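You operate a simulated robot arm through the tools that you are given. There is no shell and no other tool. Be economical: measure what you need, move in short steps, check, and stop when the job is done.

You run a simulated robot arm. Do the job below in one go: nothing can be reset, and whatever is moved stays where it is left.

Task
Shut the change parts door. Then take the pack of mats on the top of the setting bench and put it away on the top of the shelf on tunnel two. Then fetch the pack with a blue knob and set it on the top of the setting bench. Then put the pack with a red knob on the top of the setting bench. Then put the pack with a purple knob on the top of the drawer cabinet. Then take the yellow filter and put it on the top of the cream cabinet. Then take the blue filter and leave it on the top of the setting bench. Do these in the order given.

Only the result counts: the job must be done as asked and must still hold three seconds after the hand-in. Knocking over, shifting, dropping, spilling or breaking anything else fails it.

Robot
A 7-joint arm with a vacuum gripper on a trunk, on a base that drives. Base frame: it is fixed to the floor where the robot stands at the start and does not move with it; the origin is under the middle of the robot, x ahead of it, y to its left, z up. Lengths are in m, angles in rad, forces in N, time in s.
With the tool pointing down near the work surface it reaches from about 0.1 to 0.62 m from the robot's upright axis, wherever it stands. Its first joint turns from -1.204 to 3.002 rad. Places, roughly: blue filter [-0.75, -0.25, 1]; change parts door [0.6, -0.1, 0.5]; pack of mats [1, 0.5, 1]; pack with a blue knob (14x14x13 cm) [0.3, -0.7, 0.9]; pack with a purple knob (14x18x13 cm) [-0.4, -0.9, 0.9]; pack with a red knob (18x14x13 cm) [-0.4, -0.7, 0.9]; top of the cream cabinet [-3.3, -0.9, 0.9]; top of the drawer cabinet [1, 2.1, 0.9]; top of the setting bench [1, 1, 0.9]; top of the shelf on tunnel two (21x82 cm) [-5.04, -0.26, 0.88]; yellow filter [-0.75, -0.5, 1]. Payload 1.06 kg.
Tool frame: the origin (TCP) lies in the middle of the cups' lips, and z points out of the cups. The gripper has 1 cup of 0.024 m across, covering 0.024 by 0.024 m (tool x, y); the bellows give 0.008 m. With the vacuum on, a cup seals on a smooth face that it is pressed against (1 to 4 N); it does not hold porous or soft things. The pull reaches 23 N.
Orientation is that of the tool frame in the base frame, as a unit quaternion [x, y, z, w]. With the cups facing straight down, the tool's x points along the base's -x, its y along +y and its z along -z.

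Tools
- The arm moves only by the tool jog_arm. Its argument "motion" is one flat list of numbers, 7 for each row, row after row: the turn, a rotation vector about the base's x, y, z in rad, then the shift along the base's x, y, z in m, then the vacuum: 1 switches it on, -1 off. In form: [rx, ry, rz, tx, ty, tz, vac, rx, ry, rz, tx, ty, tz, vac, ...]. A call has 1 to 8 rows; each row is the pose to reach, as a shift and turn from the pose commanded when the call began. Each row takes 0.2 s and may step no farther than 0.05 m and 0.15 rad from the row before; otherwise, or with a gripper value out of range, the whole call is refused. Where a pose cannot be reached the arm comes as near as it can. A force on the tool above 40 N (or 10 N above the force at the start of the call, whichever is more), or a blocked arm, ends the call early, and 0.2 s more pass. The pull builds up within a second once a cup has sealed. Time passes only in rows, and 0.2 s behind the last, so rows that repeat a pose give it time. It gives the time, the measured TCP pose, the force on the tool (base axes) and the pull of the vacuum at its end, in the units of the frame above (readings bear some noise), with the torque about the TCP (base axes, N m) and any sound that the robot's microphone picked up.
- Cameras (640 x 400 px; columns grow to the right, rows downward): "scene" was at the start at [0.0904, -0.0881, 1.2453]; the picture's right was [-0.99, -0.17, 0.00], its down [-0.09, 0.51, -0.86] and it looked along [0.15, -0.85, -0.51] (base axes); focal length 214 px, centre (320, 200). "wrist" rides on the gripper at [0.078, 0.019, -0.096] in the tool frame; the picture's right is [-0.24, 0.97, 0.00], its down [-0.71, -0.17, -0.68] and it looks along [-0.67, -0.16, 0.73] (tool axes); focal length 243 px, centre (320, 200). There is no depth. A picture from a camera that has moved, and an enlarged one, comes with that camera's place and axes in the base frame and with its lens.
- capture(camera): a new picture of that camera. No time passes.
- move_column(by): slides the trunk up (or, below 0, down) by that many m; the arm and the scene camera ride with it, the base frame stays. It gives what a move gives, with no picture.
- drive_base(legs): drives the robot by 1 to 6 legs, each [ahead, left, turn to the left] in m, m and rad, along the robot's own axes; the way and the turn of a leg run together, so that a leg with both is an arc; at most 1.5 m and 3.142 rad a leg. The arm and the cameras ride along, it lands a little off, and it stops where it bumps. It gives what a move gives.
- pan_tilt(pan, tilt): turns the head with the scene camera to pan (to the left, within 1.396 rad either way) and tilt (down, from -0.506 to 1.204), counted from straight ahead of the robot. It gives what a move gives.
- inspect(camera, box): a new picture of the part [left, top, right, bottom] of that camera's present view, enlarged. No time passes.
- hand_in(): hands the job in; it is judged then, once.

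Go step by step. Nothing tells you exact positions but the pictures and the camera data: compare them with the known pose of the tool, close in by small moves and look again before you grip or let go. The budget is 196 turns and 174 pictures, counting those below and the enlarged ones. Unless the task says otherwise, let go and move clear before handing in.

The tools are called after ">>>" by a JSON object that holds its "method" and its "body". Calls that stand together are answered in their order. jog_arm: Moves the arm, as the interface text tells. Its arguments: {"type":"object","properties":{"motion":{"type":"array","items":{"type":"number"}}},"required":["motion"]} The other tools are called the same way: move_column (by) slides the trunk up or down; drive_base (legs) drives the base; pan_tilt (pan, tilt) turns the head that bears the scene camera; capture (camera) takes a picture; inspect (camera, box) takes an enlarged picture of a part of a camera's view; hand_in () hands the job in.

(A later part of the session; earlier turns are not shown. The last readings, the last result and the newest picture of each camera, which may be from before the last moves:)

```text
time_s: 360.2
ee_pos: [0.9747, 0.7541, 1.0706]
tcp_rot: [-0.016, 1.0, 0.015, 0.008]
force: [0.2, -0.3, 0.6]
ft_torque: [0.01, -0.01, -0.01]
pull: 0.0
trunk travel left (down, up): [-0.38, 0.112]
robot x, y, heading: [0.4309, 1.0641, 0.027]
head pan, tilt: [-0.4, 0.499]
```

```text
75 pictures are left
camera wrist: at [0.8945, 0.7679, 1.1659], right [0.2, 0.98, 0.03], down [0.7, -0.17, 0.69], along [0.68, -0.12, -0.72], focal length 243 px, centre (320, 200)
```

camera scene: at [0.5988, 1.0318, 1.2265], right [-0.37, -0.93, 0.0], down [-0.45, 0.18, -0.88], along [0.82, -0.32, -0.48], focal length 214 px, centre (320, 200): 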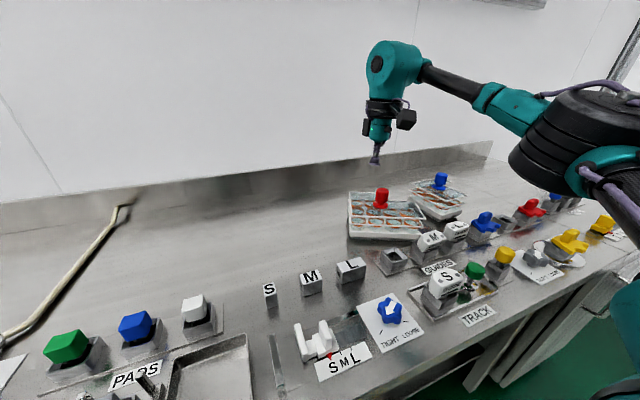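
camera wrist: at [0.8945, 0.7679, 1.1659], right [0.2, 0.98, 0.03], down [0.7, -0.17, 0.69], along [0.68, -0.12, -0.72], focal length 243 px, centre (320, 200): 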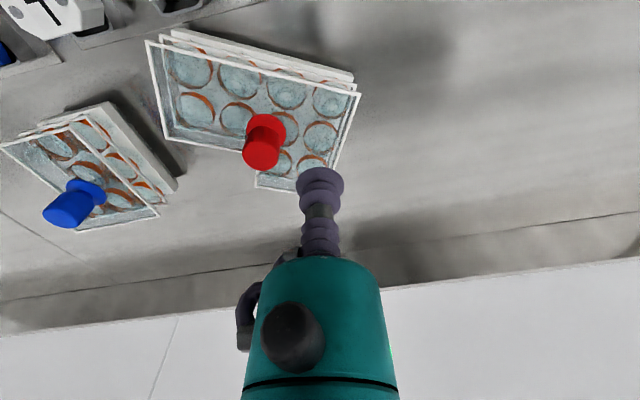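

The vacuum lost the red pack: it's now sitting upright on the bench near the guides. I'll inspect it closely.

>>> {"method": "inspect", "body": {"camera": "scene", "box": [320, 150, 520, 280]}}

>>> {"method": "inspect", "body": {"camera": "wrist", "box": [0, 0, 380, 240]}}

```text
3.08 times, centred on (420, 215) of scene
camera zoom: at [0.5988, 1.0318, 1.2265], right [-0.37, -0.93, 0.0], down [-0.45, 0.18, -0.88], along [0.82, -0.32, -0.48], focal length 660 px, centre (12, 154)
```

zoom: 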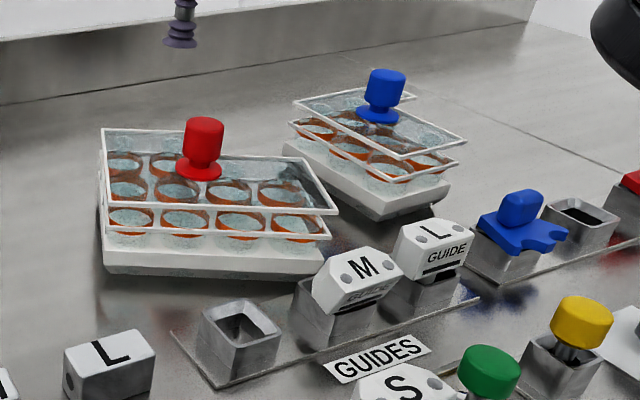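

```text
1.67 times, centred on (190, 120) of wrist
camera zoom: at [0.8945, 0.7679, 1.1659], right [0.2, 0.98, 0.03], down [0.7, -0.17, 0.69], along [0.68, -0.12, -0.72], focal length 404 px, centre (537, 333)
```

zoom: 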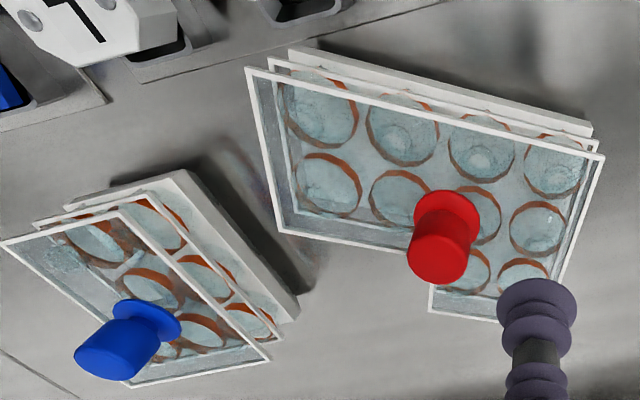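

It landed flat at about (1.01,0.69), clear of the blue pack. I want to check that the M guide beside it was not disturbed.

>>> {"method": "inspect", "body": {"camera": "scene", "box": [380, 205, 480, 275]}}

```text
5.71 times, centred on (430, 240) of scene
camera zoom: at [0.5988, 1.0318, 1.2265], right [-0.37, -0.93, 0.0], down [-0.45, 0.18, -0.88], along [0.82, -0.32, -0.48], focal length 1226 px, centre (-309, -29)
```

zoom: 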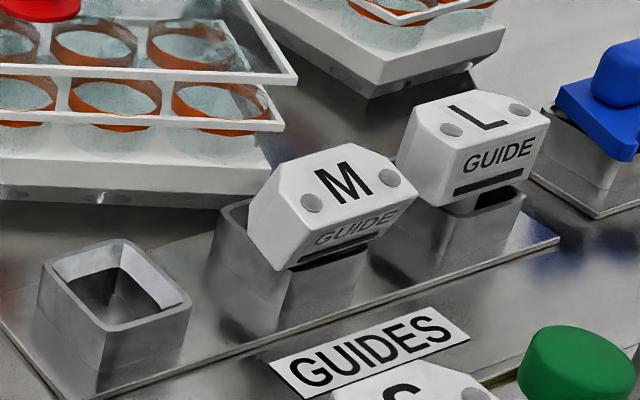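

The M guide has been tipped in its socket by the fall, so I must put it back. I'll look at it from above with the wrist camera.

>>> {"method": "jog_arm", "body": {"motion": [0, 0, 0, -0.03, -0.02, 0.01, -1, 0, 0, 0, -0.07, -0.04, 0.01, -1, 0, 0, 0, -0.11, -0.06, 0.01, -1, 0, 0, 0, -0.13, -0.09, 0, -1]}}

>>> {"method": "capture", "body": {"camera": "wrist"}}

>>> {"method": "pan_tilt", "body": {"pan": -0.6, "tilt": 0.7}}

>>> {"method": "inspect", "body": {"camera": "scene", "box": [280, 100, 440, 240]}}

```text
time_s: 361.2
ee_pos: [0.8455, 0.6681, 1.0702]
tcp_rot: [-0.02, 1.0, 0.015, 0.005]
force: [0.5, 0.2, 0.4]
ft_torque: [0.0, -0.04, -0.02]
pull: 0.0
out of reach, approached as far as the arm can: row 4
trunk travel left (down, up): [-0.38, 0.112]
robot x, y, heading: [0.4306, 1.0639, 0.018]
head pan, tilt: [-0.4, 0.499]
```

```text
71 pictures are left
camera wrist: at [0.7657, 0.6814, 1.1656], right [0.2, 0.98, 0.03], down [0.71, -0.16, 0.69], along [0.68, -0.11, -0.72], focal length 243 px, centre (320, 200)
```

wrist: 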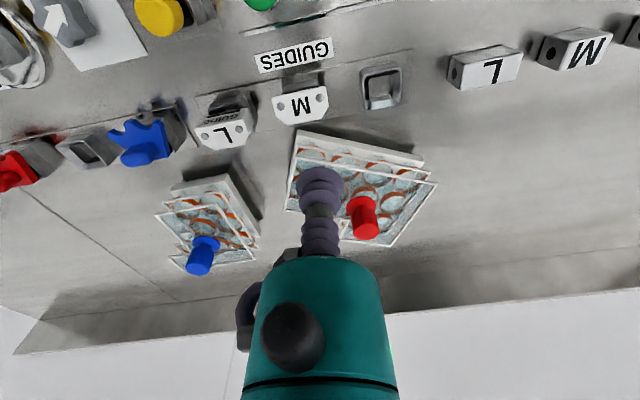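

```text
time_s: 361.9
ee_pos: [0.8447, 0.6686, 1.0705]
tcp_rot: [-0.021, 1.0, 0.016, 0.007]
force: [-0.3, -0.4, -1.2]
ft_torque: [0.02, -0.02, -0.02]
pull: 0.0
trunk travel left (down, up): [-0.38, 0.112]
robot x, y, heading: [0.432, 1.0635, 0.029]
head pan, tilt: [-0.6, 0.7]
```

```text
2.86 times, centred on (360, 170) of scene
camera zoom: at [0.5853, 1.0191, 1.2088], right [-0.54, -0.84, 0.0], down [-0.54, 0.35, -0.77], along [0.64, -0.42, -0.64], focal length 613 px, centre (206, 286)
```

zoom: 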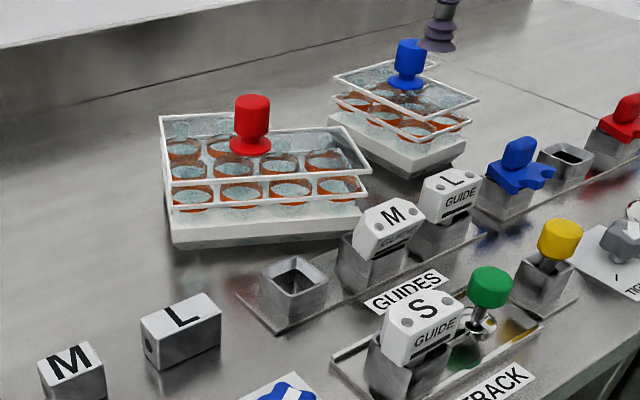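

Comparing M and L close-up from the wrist camera (front view).

>>> {"method": "inspect", "body": {"camera": "wrist", "box": [180, 60, 340, 160]}}

>>> {"method": "inspect", "body": {"camera": "scene", "box": [340, 150, 420, 210]}}

```text
4.00 times, centred on (260, 110) of wrist
camera zoom: at [0.7654, 0.6822, 1.1661], right [0.2, 0.98, 0.03], down [0.71, -0.16, 0.69], along [0.68, -0.11, -0.72], focal length 970 px, centre (560, 560)
```

zoom: 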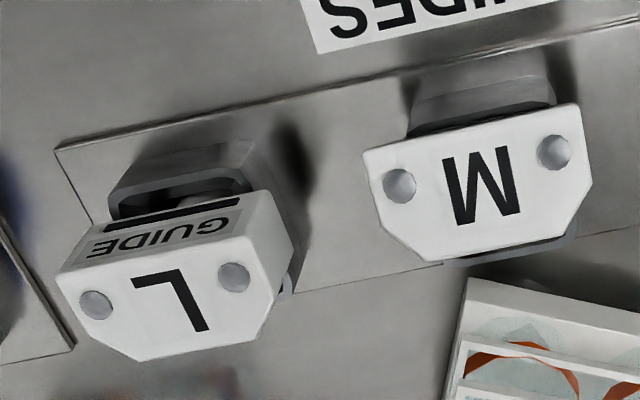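

```text
6.67 times, centred on (380, 180) of scene
camera zoom: at [0.5853, 1.0191, 1.2088], right [-0.54, -0.84, 0.0], down [-0.54, 0.35, -0.77], along [0.64, -0.42, -0.64], focal length 1430 px, centre (-80, 333)
```

zoom: 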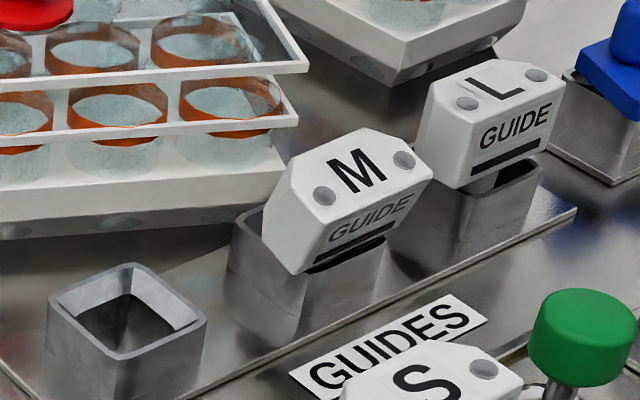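

M is tipped forward by about 0.4 rad; its top centre is at (0.861,0.651,0.923), while the upright L's is at (0.874,0.558,0.922). I'll tilt the tool to match, hold M by suction, and set it upright.

>>> {"method": "jog_arm", "body": {"motion": [0, -0.14, 0, -0.003, -0.005, 0, -1, 0, -0.28, 0, -0.006, -0.01, -0.02, -1, 0, -0.42, 0, -0.009, -0.015, -0.04, -1, 0, -0.42, 0, -0.009, -0.015, -0.065, -1, 0, -0.42, 0, -0.009, -0.015, -0.085, -1]}}

>>> {"method": "capture", "body": {"camera": "wrist"}}

>>> {"method": "capture", "body": {"camera": "scene"}}

```text
time_s: 363.1
ee_pos: [0.8333, 0.652, 0.9845]
tcp_rot: [-0.019, 0.976, 0.011, 0.217]
force: [0.4, -0.3, 0.0]
ft_torque: [-0.03, 0.02, -0.01]
pull: 0.2
trunk travel left (down, up): [-0.38, 0.112]
robot x, y, heading: [0.4332, 1.0636, 0.023]
head pan, tilt: [-0.6, 0.7]
```

```text
67 pictures are left
camera wrist: at [0.722, 0.6648, 1.0398], right [0.17, 0.98, 0.11], down [0.36, -0.17, 0.92], along [0.92, -0.12, -0.38], focal length 243 px, centre (320, 200)
```

wrist: 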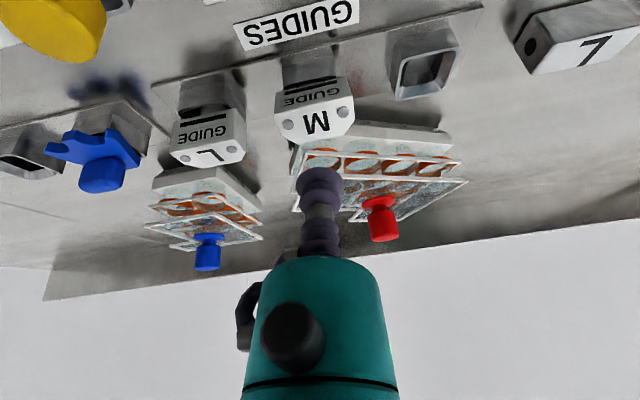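

```text
66 pictures are left
camera scene: at [0.5852, 1.0191, 1.2088], right [-0.55, -0.84, 0.0], down [-0.54, 0.35, -0.76], along [0.64, -0.42, -0.64], focal length 214 px, centre (320, 200)
```

scene: 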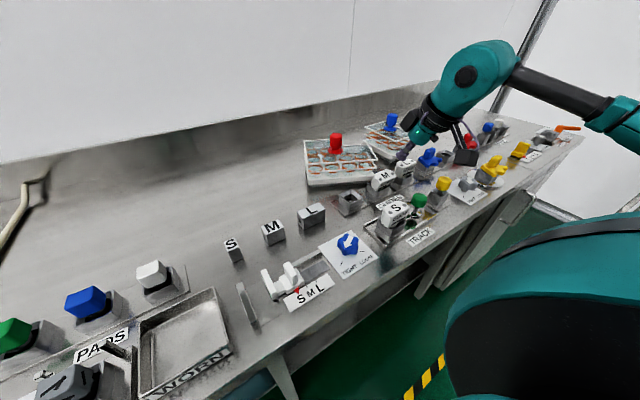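

>>> {"method": "inspect", "body": {"camera": "wrist", "box": [160, 40, 370, 180]}}

>>> {"method": "inspect", "body": {"camera": "scene", "box": [350, 130, 450, 220]}}

```text
2.86 times, centred on (265, 110) of wrist
camera zoom: at [0.722, 0.6648, 1.0398], right [0.17, 0.98, 0.11], down [0.36, -0.17, 0.92], along [0.92, -0.12, -0.38], focal length 693 px, centre (477, 457)
```

zoom: 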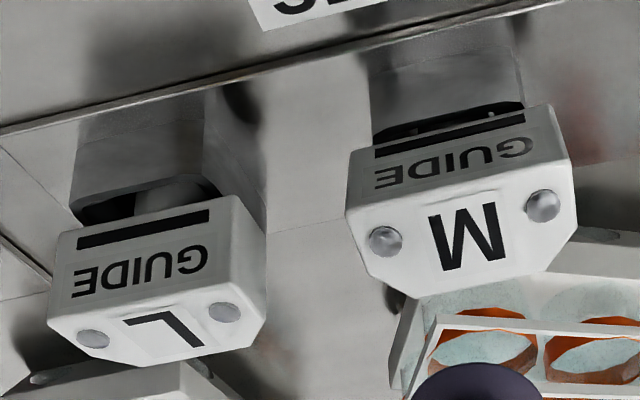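

```text
4.44 times, centred on (400, 175) of scene
camera zoom: at [0.5852, 1.0191, 1.2088], right [-0.55, -0.84, 0.0], down [-0.54, 0.35, -0.76], along [0.64, -0.42, -0.64], focal length 953 px, centre (-36, 311)
```

zoom: 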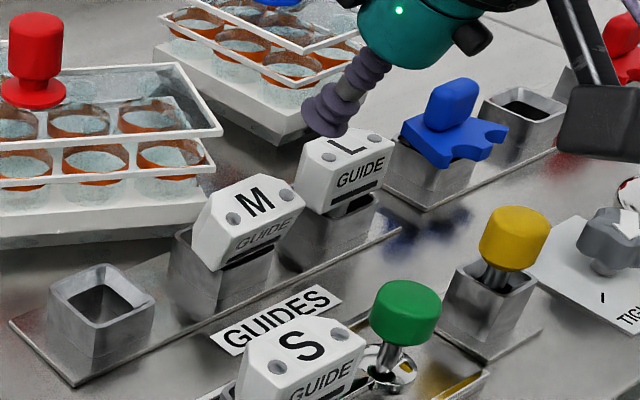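

M's tilt measures about 0.3 rad, and it's shifted about 1.5 cm forward compared to L. I'll align the tool at -0.32 and come in along the face's normal.

>>> {"method": "jog_arm", "body": {"motion": [0, 0.1, 0, 0.015, -0.001, -0.0195, 1, 0, 0.1, 0, 0.02, -0.001, -0.0345, 1, 0, 0.1, 0, 0.0245, -0.001, -0.048, 1]}}

>>> {"method": "inspect", "body": {"camera": "scene", "box": [350, 130, 450, 220]}}

>>> {"method": "inspect", "body": {"camera": "wrist", "box": [220, 80, 400, 220]}}

```text
time_s: 363.9
ee_pos: [0.8592, 0.651, 0.939]
tcp_rot: [-0.017, 0.986, 0.012, 0.167]
force: [-0.3, -0.3, 0.6]
ft_torque: [-0.01, 0.01, 0.0]
pull: 0.1
out of reach, approached as far as the arm can: row 1, 2, 3
trunk travel left (down, up): [-0.38, 0.112]
robot x, y, heading: [0.4318, 1.0601, 0.026]
head pan, tilt: [-0.6, 0.7]
```

```text
4.44 times, centred on (400, 175) of scene
camera zoom: at [0.5853, 1.0191, 1.2088], right [-0.55, -0.84, 0.0], down [-0.54, 0.35, -0.76], along [0.64, -0.42, -0.64], focal length 953 px, centre (-36, 311)
```

zoom: 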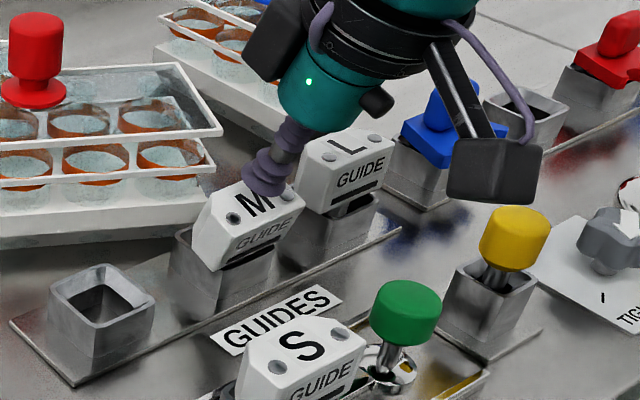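

```text
2.86 times, centred on (310, 150) of wrist
camera zoom: at [0.7535, 0.6659, 1.0032], right [0.19, 0.98, 0.09], down [0.45, -0.17, 0.88], along [0.87, -0.12, -0.47], focal length 693 px, centre (349, 343)
```

zoom: 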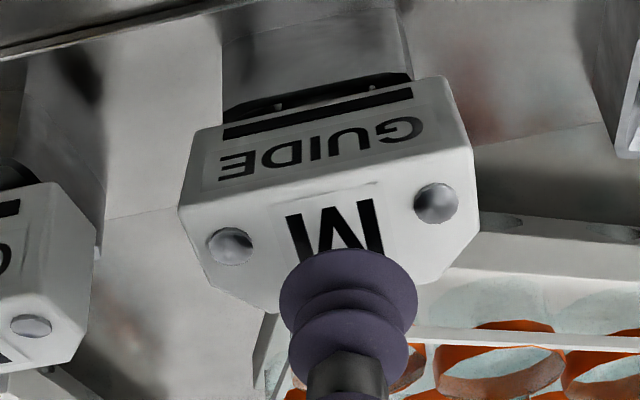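

Nearly on. Advancing along the normal to seal on M.

>>> {"method": "jog_arm", "body": {"motion": [0, 0, 0, 0.002, -0.001, -0.006, 1, 0, 0, 0, 0.004, -0.001, -0.012, 1, 0, 0, 0, 0.005, -0.001, -0.016, 1, 0, 0, 0, 0.006, -0.001, -0.019, 1, 0, 0, 0, 0.006, -0.001, -0.019, 1]}}

>>> {"method": "inspect", "body": {"camera": "wrist", "box": [220, 80, 400, 220]}}

```text
time_s: 365.1
ee_pos: [0.8648, 0.6522, 0.9207]
tcp_rot: [-0.017, 0.985, 0.011, 0.17]
force: [-3.7, -1.7, 16.1]
ft_torque: [-0.08, 0.13, -0.01]
pull: 22.6
trunk travel left (down, up): [-0.38, 0.112]
robot x, y, heading: [0.4302, 1.059, 0.028]
head pan, tilt: [-0.6, 0.7]
```

```text
2.86 times, centred on (310, 150) of wrist
camera zoom: at [0.7586, 0.6667, 0.9854], right [0.19, 0.98, 0.09], down [0.44, -0.17, 0.88], along [0.88, -0.12, -0.47], focal length 693 px, centre (349, 343)
```

zoom: 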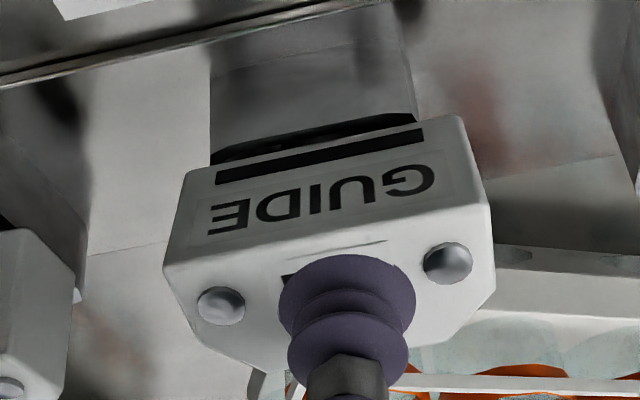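

Sealed on M. I'll lift slightly, rotate it back by about 0.17 rad and compare it with L.

>>> {"method": "jog_arm", "body": {"motion": [0, 0, 0, 0, 0, 0.005, 1, 0, 0, 0, 0.0, 0, 0.012, 1, 0, 0.06, 0, 0.003, 0, 0.016, 1, 0, 0.12, 0, 0.006, 0, 0.016, 1, 0, 0.17, 0, 0.008, 0, 0.016, 1]}}

>>> {"method": "inspect", "body": {"camera": "scene", "box": [350, 130, 450, 220]}}

>>> {"method": "inspect", "body": {"camera": "wrist", "box": [160, 60, 400, 220]}}

```text
time_s: 366.3
ee_pos: [0.8692, 0.6537, 0.936]
tcp_rot: [-0.017, 0.994, 0.003, 0.106]
force: [0.6, -0.2, -0.3]
ft_torque: [-0.01, 0.04, 0.03]
pull: 22.6
out of reach, approached as far as the arm can: row 3, 4, 5
trunk travel left (down, up): [-0.38, 0.112]
robot x, y, heading: [0.4297, 1.0623, 0.02]
head pan, tilt: [-0.6, 0.7]
```

```text
4.44 times, centred on (400, 175) of scene
camera zoom: at [0.5857, 1.0191, 1.2087], right [-0.55, -0.84, 0.0], down [-0.54, 0.35, -0.76], along [0.64, -0.42, -0.64], focal length 953 px, centre (-36, 311)
```

zoom: 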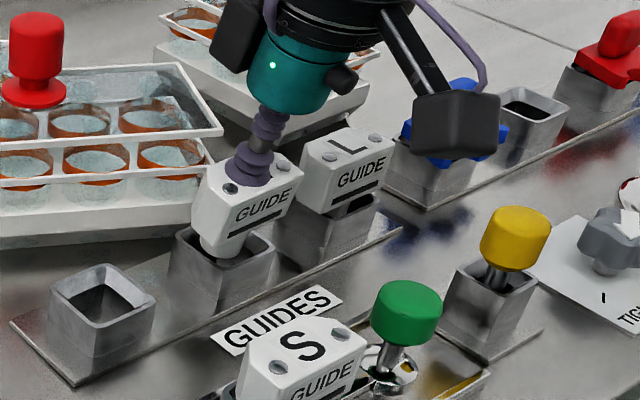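

```text
2.50 times, centred on (280, 140) of wrist
camera zoom: at [0.7727, 0.6695, 1.0142], right [0.2, 0.98, 0.05], down [0.55, -0.15, 0.82], along [0.81, -0.13, -0.57], focal length 606 px, centre (420, 350)
```

zoom: 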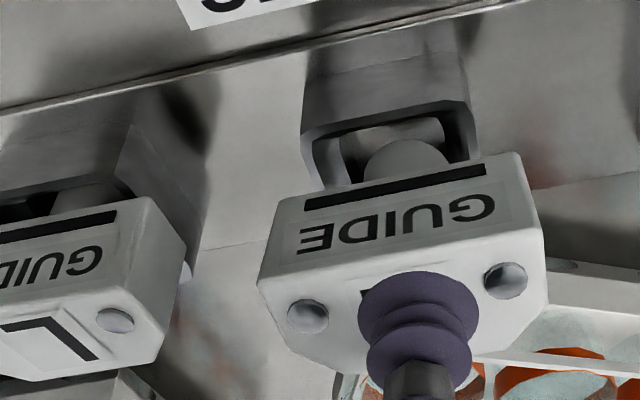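

M now looks parallel to L with its stem above the socket. I'll lower it gently.

>>> {"method": "jog_arm", "body": {"motion": [0, 0.03, 0, 0.002, 0, -0.004, 1, 0, 0.05, 0, 0.003, 0, -0.008, 1, 0, 0.05, 0, 0.003, 0, -0.012, 1]}}

>>> {"method": "inspect", "body": {"camera": "scene", "box": [350, 130, 450, 220]}}

>>> {"method": "inspect", "body": {"camera": "wrist", "box": [160, 60, 400, 220]}}

```text
time_s: 367.1
ee_pos: [0.8715, 0.6543, 0.9243]
tcp_rot: [-0.014, 0.996, 0.002, 0.083]
force: [0.3, -1.8, -0.3]
ft_torque: [-0.11, 0.03, -0.02]
pull: 23.1
trunk travel left (down, up): [-0.38, 0.112]
robot x, y, heading: [0.4286, 1.0614, 0.03]
head pan, tilt: [-0.6, 0.7]
```

```text
4.44 times, centred on (400, 175) of scene
camera zoom: at [0.5852, 1.0189, 1.2088], right [-0.55, -0.84, 0.0], down [-0.54, 0.35, -0.76], along [0.64, -0.42, -0.64], focal length 953 px, centre (-36, 311)
```

zoom: 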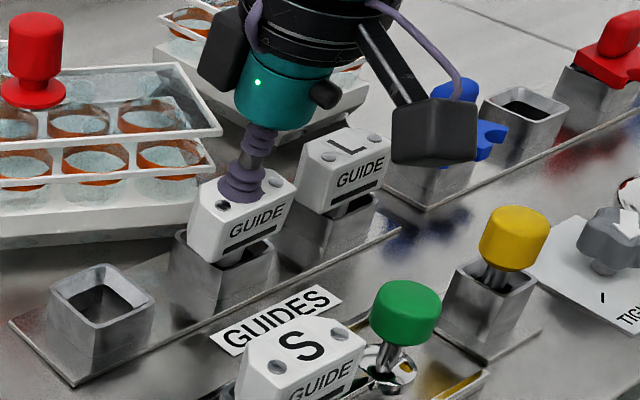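

```text
2.50 times, centred on (280, 140) of wrist
camera zoom: at [0.7783, 0.6704, 1.0073], right [0.2, 0.98, 0.04], down [0.59, -0.16, 0.79], along [0.78, -0.14, -0.61], focal length 606 px, centre (420, 350)
```

zoom: 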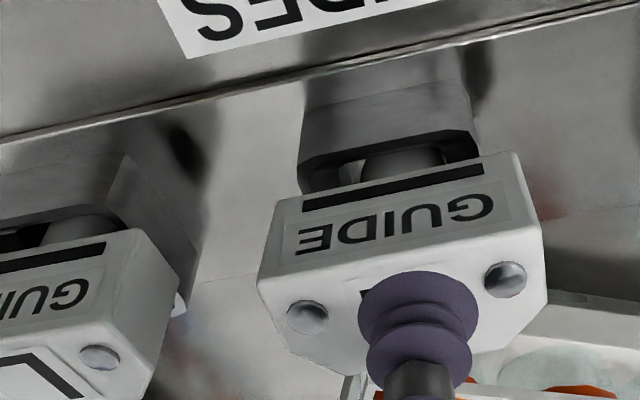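

M now matches L nearly exactly. Lowering the last millimetres until it bears.

>>> {"method": "jog_arm", "body": {"motion": [0, 0, 0, 0.001, 0, -0.002, 1, 0, 0, 0, 0.001, 0, -0.004, 1]}}

>>> {"method": "jog_arm", "body": {"motion": [0, 0, 0, 0, 0, -0.002, 1, 0, 0, 0, 0, 0, -0.003, 1]}}

>>> {"method": "inspect", "body": {"camera": "scene", "box": [350, 130, 450, 220]}}

```text
time_s: 367.7
ee_pos: [0.8708, 0.6536, 0.9211]
tcp_rot: [-0.014, 0.996, 0.002, 0.084]
force: [0.4, -2.1, -0.2]
ft_torque: [-0.1, 0.01, -0.04]
pull: 23.0
trunk travel left (down, up): [-0.38, 0.112]
robot x, y, heading: [0.4299, 1.0599, 0.031]
head pan, tilt: [-0.6, 0.7]
```

```text
time_s: 368.3
ee_pos: [0.8719, 0.6542, 0.9193]
tcp_rot: [-0.014, 0.996, 0.001, 0.084]
force: [0.8, -2.8, 9.8]
ft_torque: [-0.07, 0.04, -0.02]
pull: 22.7
trunk travel left (down, up): [-0.38, 0.112]
robot x, y, heading: [0.4312, 1.0632, 0.028]
head pan, tilt: [-0.6, 0.7]
```

```text
4.44 times, centred on (400, 175) of scene
camera zoom: at [0.5847, 1.0193, 1.209], right [-0.55, -0.84, 0.0], down [-0.54, 0.35, -0.77], along [0.64, -0.42, -0.64], focal length 953 px, centre (-36, 311)
```

zoom: 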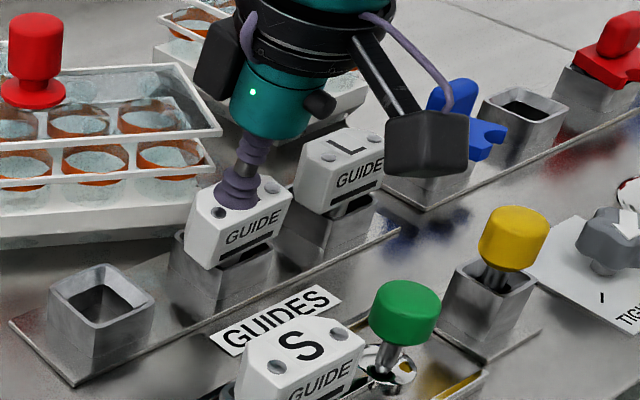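

It's seated at 10 N contact with a slight sideways bias. I'll centre it a few millimetres (x +0.005, y -0.003) and seat it again.

>>> {"method": "jog_arm", "body": {"motion": [0, 0, 0, 0, 0, 0.004, 1, 0, 0.03, 0, 0.003, -0.002, 0.004, 1, 0, 0.04, 0, 0.005, -0.003, 0.004, 1, 0, 0.04, 0, 0.005, -0.003, 0.002, 1, 0, 0.04, 0, 0.005, -0.003, 0.0, 1]}}

>>> {"method": "inspect", "body": {"camera": "wrist", "box": [120, 40, 400, 220]}}

```text
time_s: 369.5
ee_pos: [0.8753, 0.6582, 0.9191]
tcp_rot: [-0.014, 0.998, 0.002, 0.064]
force: [-0.7, -3.5, 10.2]
ft_torque: [-0.13, 0.12, -0.02]
pull: 22.4
out of reach, approached as far as the arm can: row 2, 3, 4, 5
trunk travel left (down, up): [-0.38, 0.112]
robot x, y, heading: [0.432, 1.0641, 0.022]
head pan, tilt: [-0.6, 0.7]
```

```text
2.22 times, centred on (260, 130) of wrist
camera zoom: at [0.7859, 0.6741, 1.005], right [0.21, 0.98, 0.03], down [0.62, -0.16, 0.77], along [0.76, -0.14, -0.64], focal length 539 px, centre (453, 356)
```

zoom: 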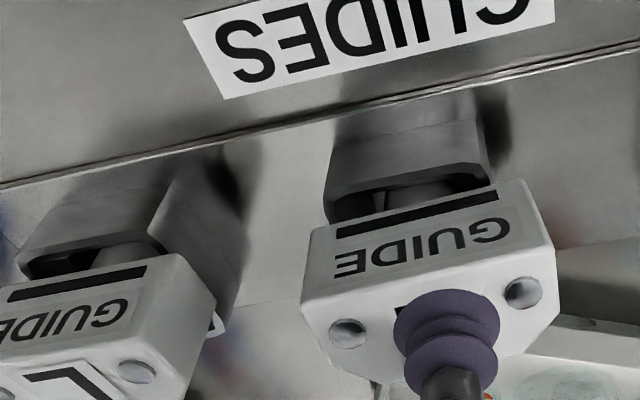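

M's stem sits in its socket like L's. I'll release gently and lift.

>>> {"method": "jog_arm", "body": {"motion": [0, 0, 0, 0, 0, 0.001, -1, 0, 0, 0, 0, 0, 0.001, -1, 0, 0, 0, 0, 0, 0.001, -1, 0, 0, 0, 0, 0, 0.001, -1, 0, 0, 0, 0, 0, 0.006, -1, 0, 0, 0, 0, 0, 0.02, -1, 0, 0, 0, 0, 0, 0.05, -1, 0, 0, 0, 0, 0, 0.09, -1]}}

>>> {"method": "inspect", "body": {"camera": "scene", "box": [330, 130, 450, 220]}}

>>> {"method": "inspect", "body": {"camera": "wrist", "box": [120, 40, 440, 240]}}

```text
time_s: 371.3
ee_pos: [0.8755, 0.6627, 1.0084]
tcp_rot: [-0.014, 0.998, 0.003, 0.063]
force: [0.2, -0.2, -0.4]
ft_torque: [0.0, 0.0, -0.05]
pull: 0.0
out of reach, approached as far as the arm can: row 8
trunk travel left (down, up): [-0.38, 0.112]
robot x, y, heading: [0.4303, 1.0638, 0.024]
head pan, tilt: [-0.6, 0.7]
```

```text
4.44 times, centred on (390, 175) of scene
camera zoom: at [0.5852, 1.0193, 1.2088], right [-0.55, -0.84, 0.0], down [-0.54, 0.35, -0.77], along [0.64, -0.42, -0.64], focal length 953 px, centre (9, 311)
```

zoom: 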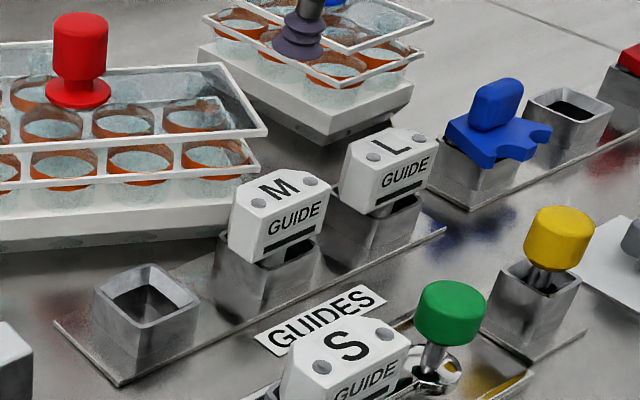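

```text
2.00 times, centred on (280, 140) of wrist
camera zoom: at [0.7859, 0.678, 1.0937], right [0.2, 0.98, 0.03], down [0.62, -0.16, 0.77], along [0.76, -0.14, -0.64], focal length 485 px, centre (400, 320)
```

zoom: 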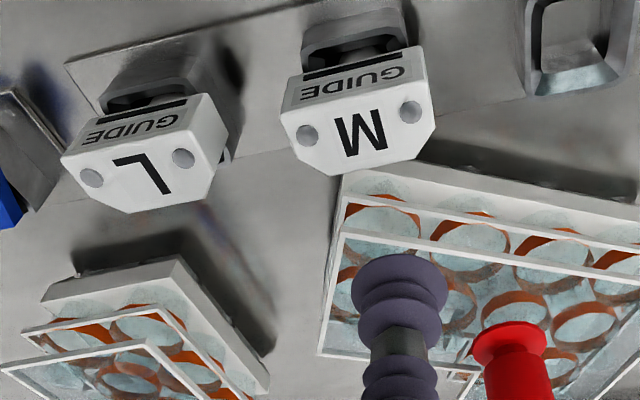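

M stands upright again like L, and the red pack sits flat with clearance. Now I'll retract and fetch the purple-knob pack, moving more gently from here.

>>> {"method": "jog_arm", "body": {"motion": [0, 0.06, 0, -0.03, 0.03, 0.03, -1, 0, 0.126, 0, -0.06, 0.06, 0.06, -1, 0, 0.126, 0, -0.09, 0.08, 0.09, -1]}}

>>> {"method": "move_column", "body": {"by": 0.08}}

>>> {"method": "drive_base", "body": {"legs": [[-0.4, 0, 0], [0, 0, -1.595], [1.15, -0.1, 0]]}}

>>> {"method": "pan_tilt", "body": {"pan": -0.3, "tilt": 0.6}}

>>> {"method": "capture", "body": {"camera": "scene"}}

```text
refused: row 1 steps farther than a row can; nothing moved
```

```text
time_s: 372.5
ee_pos: [0.8528, 0.6607, 1.1699]
tcp_rot: [-0.015, 0.987, 0.004, 0.16]
force: [0.0, -0.1, 0.0]
ft_torque: [0.02, -0.06, 0.0]
pull: 0.0
trunk travel left (down, up): [-0.46, 0.032]
robot x, y, heading: [0.4337, 1.0597, 0.027]
head pan, tilt: [-0.6, 0.7]
```

```text
time_s: 384.3
ee_pos: [-0.4959, -0.4979, 1.1699]
tcp_rot: [0.706, 0.69, -0.112, 0.113]
force: [-0.2, -0.1, 0.4]
ft_torque: [0.03, 0.01, 0.04]
pull: 0.0
trunk travel left (down, up): [-0.46, 0.032]
robot x, y, heading: [-0.0704, -0.0998, -1.594]
head pan, tilt: [-0.6, 0.7]
```

```text
time_s: 385.1
ee_pos: [-0.4973, -0.4978, 1.172]
tcp_rot: [0.706, 0.69, -0.113, 0.113]
force: [0.0, 0.0, -0.2]
ft_torque: [0.04, 0.05, 0.03]
pull: 0.0
trunk travel left (down, up): [-0.46, 0.032]
robot x, y, heading: [-0.0736, -0.0997, -1.595]
head pan, tilt: [-0.3, 0.6]
```

```text
52 pictures are left
camera scene: at [-0.1023, -0.2175, 1.3101], right [-0.95, 0.32, 0.0], down [0.18, 0.54, -0.82], along [-0.27, -0.78, -0.57], focal length 214 px, centre (320, 200)
```

scene: 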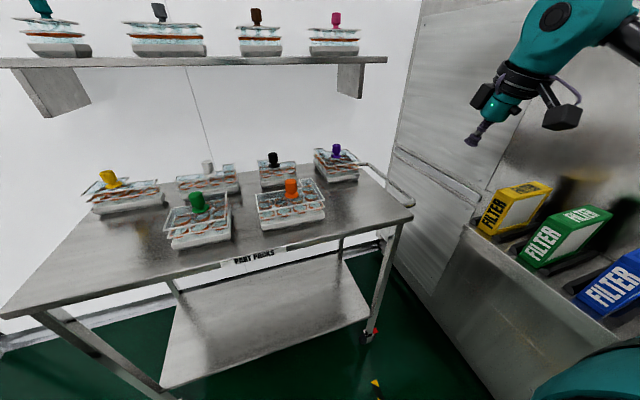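

Purple knob top is at about (-0.415,-0.94,1.02), and the wall shelf's front is at y of about -1.04 above it. I'll drive in and approach with the tool leaned slightly back from the shelf.

>>> {"method": "drive_base", "body": {"legs": [[0.23, 0, 0.02]]}}

>>> {"method": "jog_arm", "body": {"motion": [0.07, 0, 0, 0.02, -0.02, -0.01, -1, 0.14, 0, 0, 0.04, -0.05, -0.02, -1, 0.2, 0, 0, 0.06, -0.08, -0.03, -1, 0.2, 0, 0, 0.08, -0.11, -0.04, -1, 0.2, 0, 0, 0.085, -0.14, -0.05, -1]}}

>>> {"method": "capture", "body": {"camera": "wrist"}}

>>> {"method": "capture", "body": {"camera": "scene"}}

```text
time_s: 386.8
ee_pos: [-0.4901, -0.7345, 1.1712]
tcp_rot: [0.698, 0.698, -0.112, 0.114]
force: [1.0, -0.4, 0.8]
ft_torque: [0.01, 0.0, -0.01]
pull: 0.0
trunk travel left (down, up): [-0.46, 0.032]
robot x, y, heading: [-0.0807, -0.3256, -1.576]
head pan, tilt: [-0.3, 0.6]
```

```text
time_s: 388.0
ee_pos: [-0.4105, -0.8421, 1.1321]
tcp_rot: [0.706, 0.706, -0.042, 0.045]
force: [-0.1, -1.3, 0.5]
ft_torque: [-0.04, -0.02, -0.01]
pull: 0.0
out of reach, approached as far as the arm can: row 5
trunk travel left (down, up): [-0.46, 0.032]
robot x, y, heading: [-0.0738, -0.3234, -1.58]
head pan, tilt: [-0.3, 0.6]
```

```text
51 pictures are left
camera wrist: at [-0.3911, -0.7535, 1.2186], right [0.97, -0.23, 0.03], down [-0.17, -0.62, 0.77], along [-0.16, -0.75, -0.64], focal length 243 px, centre (320, 200)
```

wrist: 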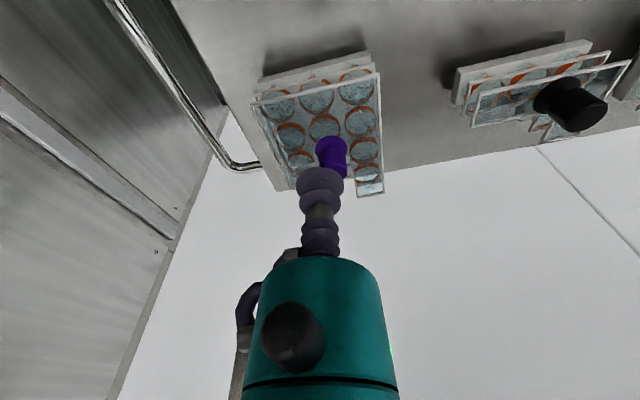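

```text
50 pictures are left
camera scene: at [-0.1028, -0.4439, 1.3102], right [-0.95, 0.3, 0.0], down [0.17, 0.54, -0.83], along [-0.25, -0.79, -0.56], focal length 214 px, centre (320, 200)
```

scene: 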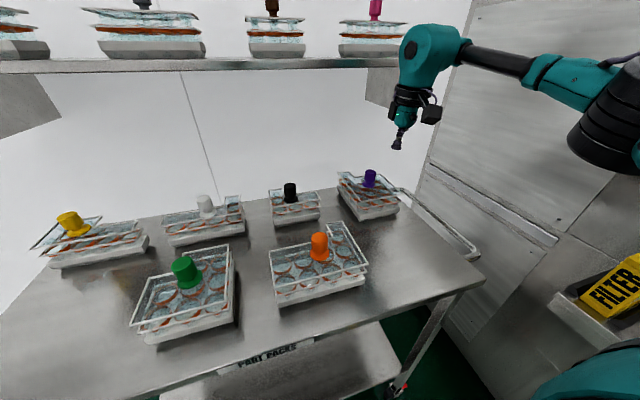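

Knob top at (-0.407,-0.917,1.03). I'll raise the trunk a little for reach and bring the cup forward and down.

>>> {"method": "move_column", "body": {"by": 0.03}}

>>> {"method": "jog_arm", "body": {"motion": [0, 0, 0, 0, -0.01, -0.04, -1, 0, 0, 0, 0, -0.02, -0.07, -1, 0, 0, 0, 0.001, -0.03, -0.085, -1, 0, 0, 0, 0.002, -0.04, -0.09, -1]}}

```text
time_s: 388.8
ee_pos: [-0.4095, -0.8265, 1.2047]
tcp_rot: [0.704, 0.703, -0.073, 0.076]
force: [0.3, -0.1, 0.1]
ft_torque: [0.03, 0.0, -0.04]
pull: 0.0
trunk travel left (down, up): [-0.49, 0.002]
robot x, y, heading: [-0.0768, -0.3261, -1.578]
head pan, tilt: [-0.3, 0.6]
```

```text
time_s: 389.8
ee_pos: [-0.402, -0.8608, 1.1137]
tcp_rot: [0.704, 0.702, -0.075, 0.076]
force: [0.0, 0.1, 0.3]
ft_torque: [0.0, 0.03, 0.03]
pull: 0.0
out of reach, approached as far as the arm can: row 3, 4
trunk travel left (down, up): [-0.49, 0.002]
robot x, y, heading: [-0.0757, -0.3248, -1.57]
head pan, tilt: [-0.3, 0.6]
```

>>> {"method": "jog_arm", "body": {"motion": [0.03, 0, 0, 0, -0.015, -0.02, -1, 0.06, 0, 0, -0.002, -0.03, -0.04, -1, 0.09, 0, 0, -0.004, -0.045, -0.055, -1, 0.09, 0, 0, -0.005, -0.056, -0.057, -1]}}

>>> {"method": "capture", "body": {"camera": "wrist"}}

>>> {"method": "inspect", "body": {"camera": "scene", "box": [300, 40, 500, 240]}}

```text
time_s: 390.8
ee_pos: [-0.3713, -0.8666, 1.0566]
tcp_rot: [0.708, 0.704, -0.043, 0.045]
force: [0.0, -0.3, 0.3]
ft_torque: [0.0, -0.01, 0.01]
pull: 0.0
out of reach, approached as far as the arm can: row 1, 2, 3, 4
trunk travel left (down, up): [-0.49, 0.002]
robot x, y, heading: [-0.0778, -0.3233, -1.571]
head pan, tilt: [-0.3, 0.6]
```

```text
49 pictures are left
camera wrist: at [-0.3512, -0.7779, 1.1436], right [0.97, -0.24, 0.03], down [-0.17, -0.62, 0.77], along [-0.16, -0.75, -0.64], focal length 243 px, centre (320, 200)
```

wrist: 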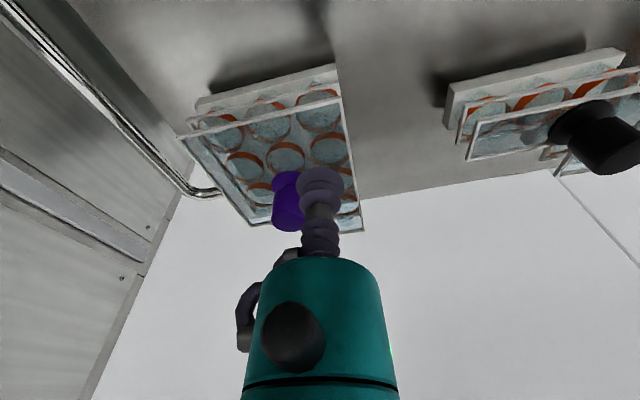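

```text
2.00 times, centred on (400, 140) of scene
camera zoom: at [-0.103, -0.411, 1.3406], right [-0.95, 0.3, 0.0], down [0.17, 0.54, -0.83], along [-0.25, -0.79, -0.56], focal length 429 px, centre (160, 320)
```

zoom: 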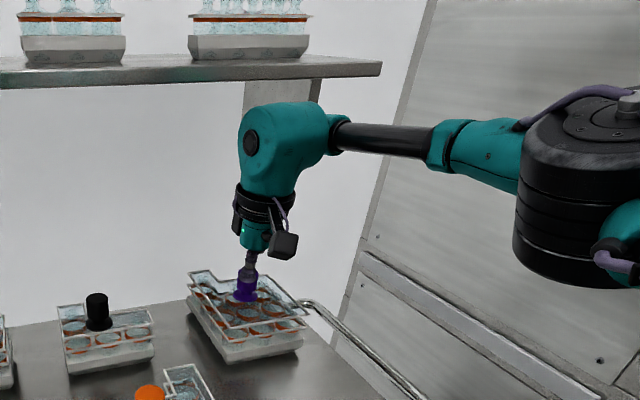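

The inclined trunk moves the shoulder back when it rises, so reach is better with the trunk lower. I'll retract the arm up, lower the trunk 0.13, then extend.

>>> {"method": "jog_arm", "body": {"motion": [0, 0, 0, -0.005, 0.02, 0.04, -1, 0, 0, 0, -0.01, 0.05, 0.075, -1, 0, 0, 0, -0.02, 0.08, 0.105, -1, 0, 0, 0, -0.03, 0.1, 0.14, -1]}}

>>> {"method": "move_column", "body": {"by": -0.13}}

>>> {"method": "jog_arm", "body": {"motion": [0, 0, 0, 0, -0.04, 0, -1, 0, 0, 0, 0, -0.08, 0, -1, 0, 0, 0, 0, -0.11, 0, -1]}}

```text
time_s: 391.8
ee_pos: [-0.3992, -0.767, 1.1989]
tcp_rot: [0.706, 0.705, -0.043, 0.044]
force: [0.3, -0.3, -1.0]
ft_torque: [0.0, 0.01, -0.02]
pull: 0.1
trunk travel left (down, up): [-0.49, 0.002]
robot x, y, heading: [-0.0759, -0.3265, -1.571]
head pan, tilt: [-0.3, 0.6]
```

```text
time_s: 393.3
ee_pos: [-0.4007, -0.7671, 1.0686]
tcp_rot: [0.707, 0.705, -0.043, 0.045]
force: [0.0, -0.4, 0.1]
ft_torque: [0.0, -0.01, -0.02]
pull: 0.1
trunk travel left (down, up): [-0.36, 0.132]
robot x, y, heading: [-0.0777, -0.3258, -1.572]
head pan, tilt: [-0.3, 0.6]
```

```text
time_s: 394.1
ee_pos: [-0.4008, -0.8792, 1.0669]
tcp_rot: [0.707, 0.705, -0.042, 0.041]
force: [0.2, 0.4, -0.1]
ft_torque: [-0.02, 0.02, 0.0]
pull: 0.2
trunk travel left (down, up): [-0.36, 0.132]
robot x, y, heading: [-0.081, -0.3232, -1.572]
head pan, tilt: [-0.3, 0.6]
```

>>> {"method": "jog_arm", "body": {"motion": [0, 0, 0, -0.003, -0.02, -0.005, -1, 0, 0, 0, -0.006, -0.035, -0.012, -1]}}

>>> {"method": "capture", "body": {"camera": "wrist"}}

>>> {"method": "inspect", "body": {"camera": "scene", "box": [320, 80, 460, 220]}}

```text
time_s: 394.7
ee_pos: [-0.3986, -0.8795, 1.0686]
tcp_rot: [0.707, 0.705, -0.042, 0.044]
force: [-0.1, 0.1, -0.4]
ft_torque: [0.04, -0.02, 0.03]
pull: 0.0
out of reach, approached as far as the arm can: row 1, 2
trunk travel left (down, up): [-0.36, 0.132]
robot x, y, heading: [-0.0796, -0.3266, -1.577]
head pan, tilt: [-0.3, 0.6]
```

```text
47 pictures are left
camera wrist: at [-0.3792, -0.7894, 1.1547], right [0.97, -0.24, 0.03], down [-0.17, -0.62, 0.77], along [-0.16, -0.75, -0.64], focal length 243 px, centre (320, 200)
```

wrist: 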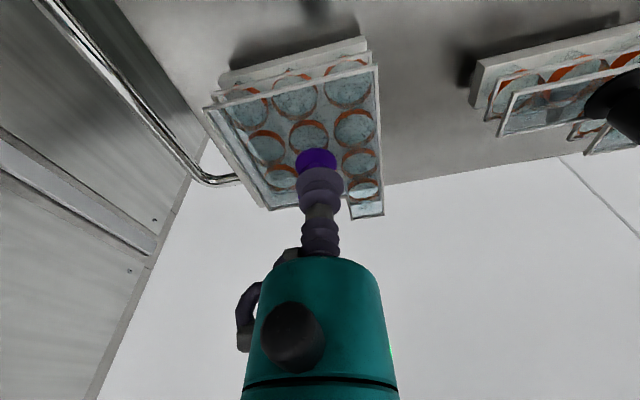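

```text
2.86 times, centred on (390, 150) of scene
camera zoom: at [-0.1029, -0.4961, 1.196], right [-0.95, 0.3, 0.0], down [0.17, 0.54, -0.83], along [-0.25, -0.79, -0.56], focal length 613 px, centre (120, 343)
```

zoom: 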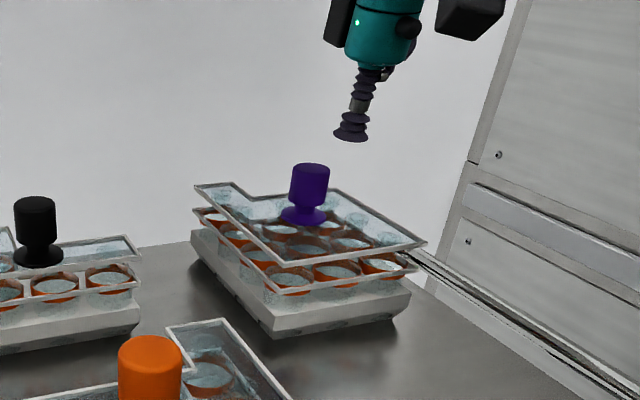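

I'm about 4 cm short. The base has about 7 cm of room to the trolley edge, so I'll creep 0.04 ahead.

>>> {"method": "drive_base", "body": {"legs": [[0.035, 0, 0]]}}

>>> {"method": "capture", "body": {"camera": "wrist"}}

>>> {"method": "inspect", "body": {"camera": "scene", "box": [320, 80, 460, 220]}}

```text
time_s: 395.6
ee_pos: [-0.3988, -0.9135, 1.0675]
tcp_rot: [0.706, 0.706, -0.043, 0.043]
force: [-0.5, 0.5, -0.8]
ft_torque: [-0.02, -0.02, 0.0]
pull: 0.2
trunk travel left (down, up): [-0.36, 0.132]
robot x, y, heading: [-0.0753, -0.3594, -1.575]
head pan, tilt: [-0.3, 0.6]
```

```text
45 pictures are left
camera wrist: at [-0.3793, -0.8247, 1.1544], right [0.97, -0.24, 0.03], down [-0.17, -0.62, 0.77], along [-0.16, -0.75, -0.64], focal length 243 px, centre (320, 200)
```

wrist: 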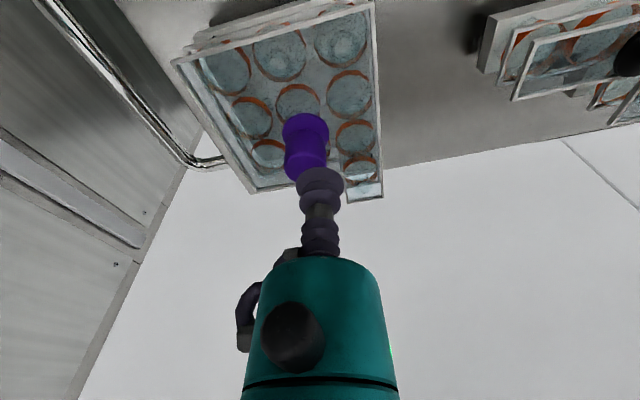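

```text
2.86 times, centred on (390, 150) of scene
camera zoom: at [-0.1031, -0.5315, 1.1959], right [-0.95, 0.3, 0.0], down [0.17, 0.54, -0.82], along [-0.25, -0.79, -0.57], focal length 613 px, centre (120, 343)
```

zoom: 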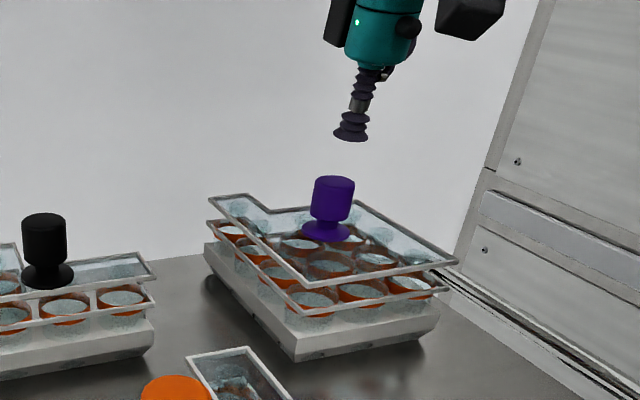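

Knob top is now estimated at (-0.414,-0.939,1.02). Moving there while descending.

>>> {"method": "jog_arm", "body": {"motion": [0, 0, 0, -0.005, 0.0, -0.015, 1, 0, 0, 0, -0.01, -0.012, -0.022, 1, 0, 0, 0, -0.015, -0.025, -0.025, 1]}}

>>> {"method": "inspect", "body": {"camera": "scene", "box": [320, 80, 460, 220]}}

>>> {"method": "inspect", "body": {"camera": "wrist", "box": [220, 60, 420, 240]}}

```text
time_s: 396.4
ee_pos: [-0.4026, -0.9136, 1.0529]
tcp_rot: [0.707, 0.705, -0.043, 0.043]
force: [-0.2, 0.2, 0.5]
ft_torque: [-0.01, 0.01, 0.03]
pull: 0.1
out of reach, approached as far as the arm can: row 2, 3
trunk travel left (down, up): [-0.36, 0.132]
robot x, y, heading: [-0.0729, -0.361, -1.57]
head pan, tilt: [-0.3, 0.6]
```

```text
2.86 times, centred on (390, 150) of scene
camera zoom: at [-0.103, -0.5308, 1.196], right [-0.95, 0.3, 0.0], down [0.17, 0.54, -0.83], along [-0.25, -0.79, -0.56], focal length 613 px, centre (120, 343)
```

zoom: 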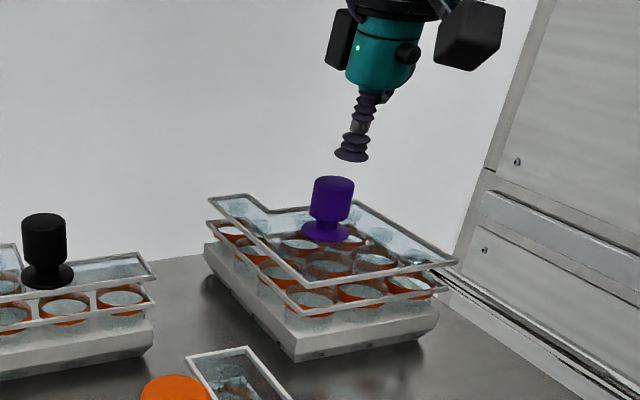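

```text
2.22 times, centred on (320, 150) of wrist
camera zoom: at [-0.3838, -0.8241, 1.1398], right [0.97, -0.24, 0.03], down [-0.17, -0.62, 0.77], along [-0.16, -0.75, -0.64], focal length 539 px, centre (320, 311)
```

zoom: 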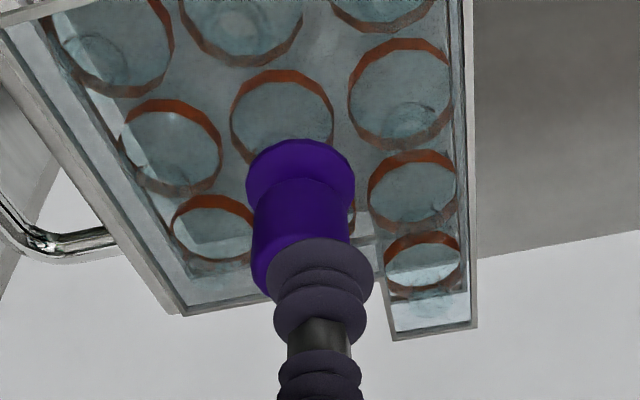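

I'm limited by radial reach. A small shift of the base right by 0.05 and ahead 0.01 brings the knob within reach while keeping clear of the trolley.

>>> {"method": "drive_base", "body": {"legs": [[0.01, -0.05, 0]]}}

>>> {"method": "jog_arm", "body": {"motion": [0, 0, 0, 0.0, 0.0, 0.0, 1, 0, 0, 0, 0.015, -0.005, 0.0, 1, 0, 0, 0, 0.03, -0.01, 0.0, 1]}}

```text
time_s: 397.5
ee_pos: [-0.4532, -0.9239, 1.0529]
tcp_rot: [0.706, 0.705, -0.042, 0.045]
force: [-0.5, -0.1, -0.2]
ft_torque: [0.01, 0.03, -0.03]
pull: 0.0
trunk travel left (down, up): [-0.36, 0.132]
robot x, y, heading: [-0.1288, -0.3674, -1.575]
head pan, tilt: [-0.3, 0.6]
```

```text
time_s: 398.3
ee_pos: [-0.4247, -0.9337, 1.0543]
tcp_rot: [0.707, 0.705, -0.043, 0.044]
force: [0.9, -0.1, 0.1]
ft_torque: [-0.02, -0.03, -0.01]
pull: 0.0
trunk travel left (down, up): [-0.36, 0.132]
robot x, y, heading: [-0.1289, -0.3682, -1.574]
head pan, tilt: [-0.3, 0.6]
```

Reachable now. I'll move over the knob and check.

>>> {"method": "jog_arm", "body": {"motion": [0.04, 0, 0, 0.005, -0.003, -0.005, 1, 0.06, 0, 0, 0.01, -0.006, -0.012, 1]}}

>>> {"method": "inspect", "body": {"camera": "scene", "box": [320, 80, 460, 220]}}

>>> {"method": "inspect", "body": {"camera": "wrist", "box": [220, 60, 420, 240]}}

```text
time_s: 398.9
ee_pos: [-0.4144, -0.9391, 1.0414]
tcp_rot: [0.707, 0.706, -0.022, 0.023]
force: [-0.4, -0.6, 0.0]
ft_torque: [-0.01, -0.01, 0.02]
pull: 0.0
trunk travel left (down, up): [-0.36, 0.132]
robot x, y, heading: [-0.1298, -0.3673, -1.575]
head pan, tilt: [-0.3, 0.6]
```

```text
2.86 times, centred on (390, 150) of scene
camera zoom: at [-0.1533, -0.5407, 1.196], right [-0.95, 0.3, 0.0], down [0.17, 0.54, -0.83], along [-0.25, -0.79, -0.56], focal length 613 px, centre (120, 343)
```

zoom: 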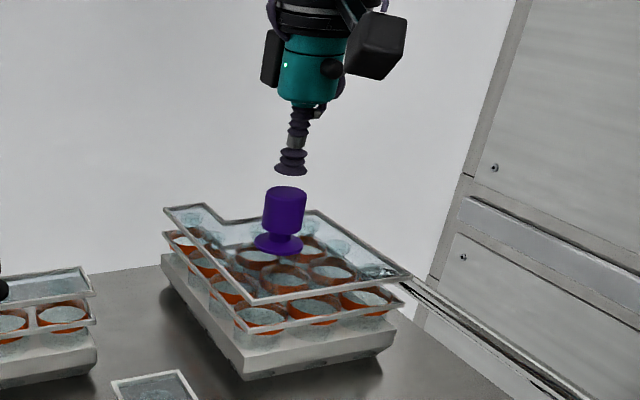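

```text
2.22 times, centred on (320, 150) of wrist
camera zoom: at [-0.3945, -0.8557, 1.1329], right [0.97, -0.24, 0.02], down [-0.17, -0.66, 0.73], along [-0.16, -0.71, -0.69], focal length 539 px, centre (320, 311)
```

zoom: 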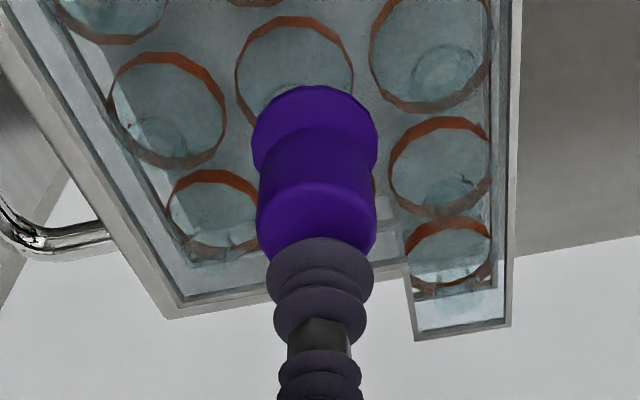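

Well aligned. Descending to seal.

>>> {"method": "jog_arm", "body": {"motion": [0, 0, 0, 0, 0, -0.006, 1, 0, 0, 0, 0, 0, -0.012, 1, 0, 0, 0, 0, 0, -0.017, 1, 0, 0, 0, 0, 0, -0.021, 1, 0, 0, 0, 0, 0, -0.021, 1, 0, 0, 0, 0, 0, -0.021, 1]}}

```text
time_s: 400.3
ee_pos: [-0.4141, -0.9394, 1.0229]
tcp_rot: [0.707, 0.707, -0.021, 0.024]
force: [-3.3, -6.6, 16.6]
ft_torque: [0.16, 0.05, 0.01]
pull: 22.8
trunk travel left (down, up): [-0.36, 0.132]
robot x, y, heading: [-0.1291, -0.3704, -1.573]
head pan, tilt: [-0.3, 0.6]
```

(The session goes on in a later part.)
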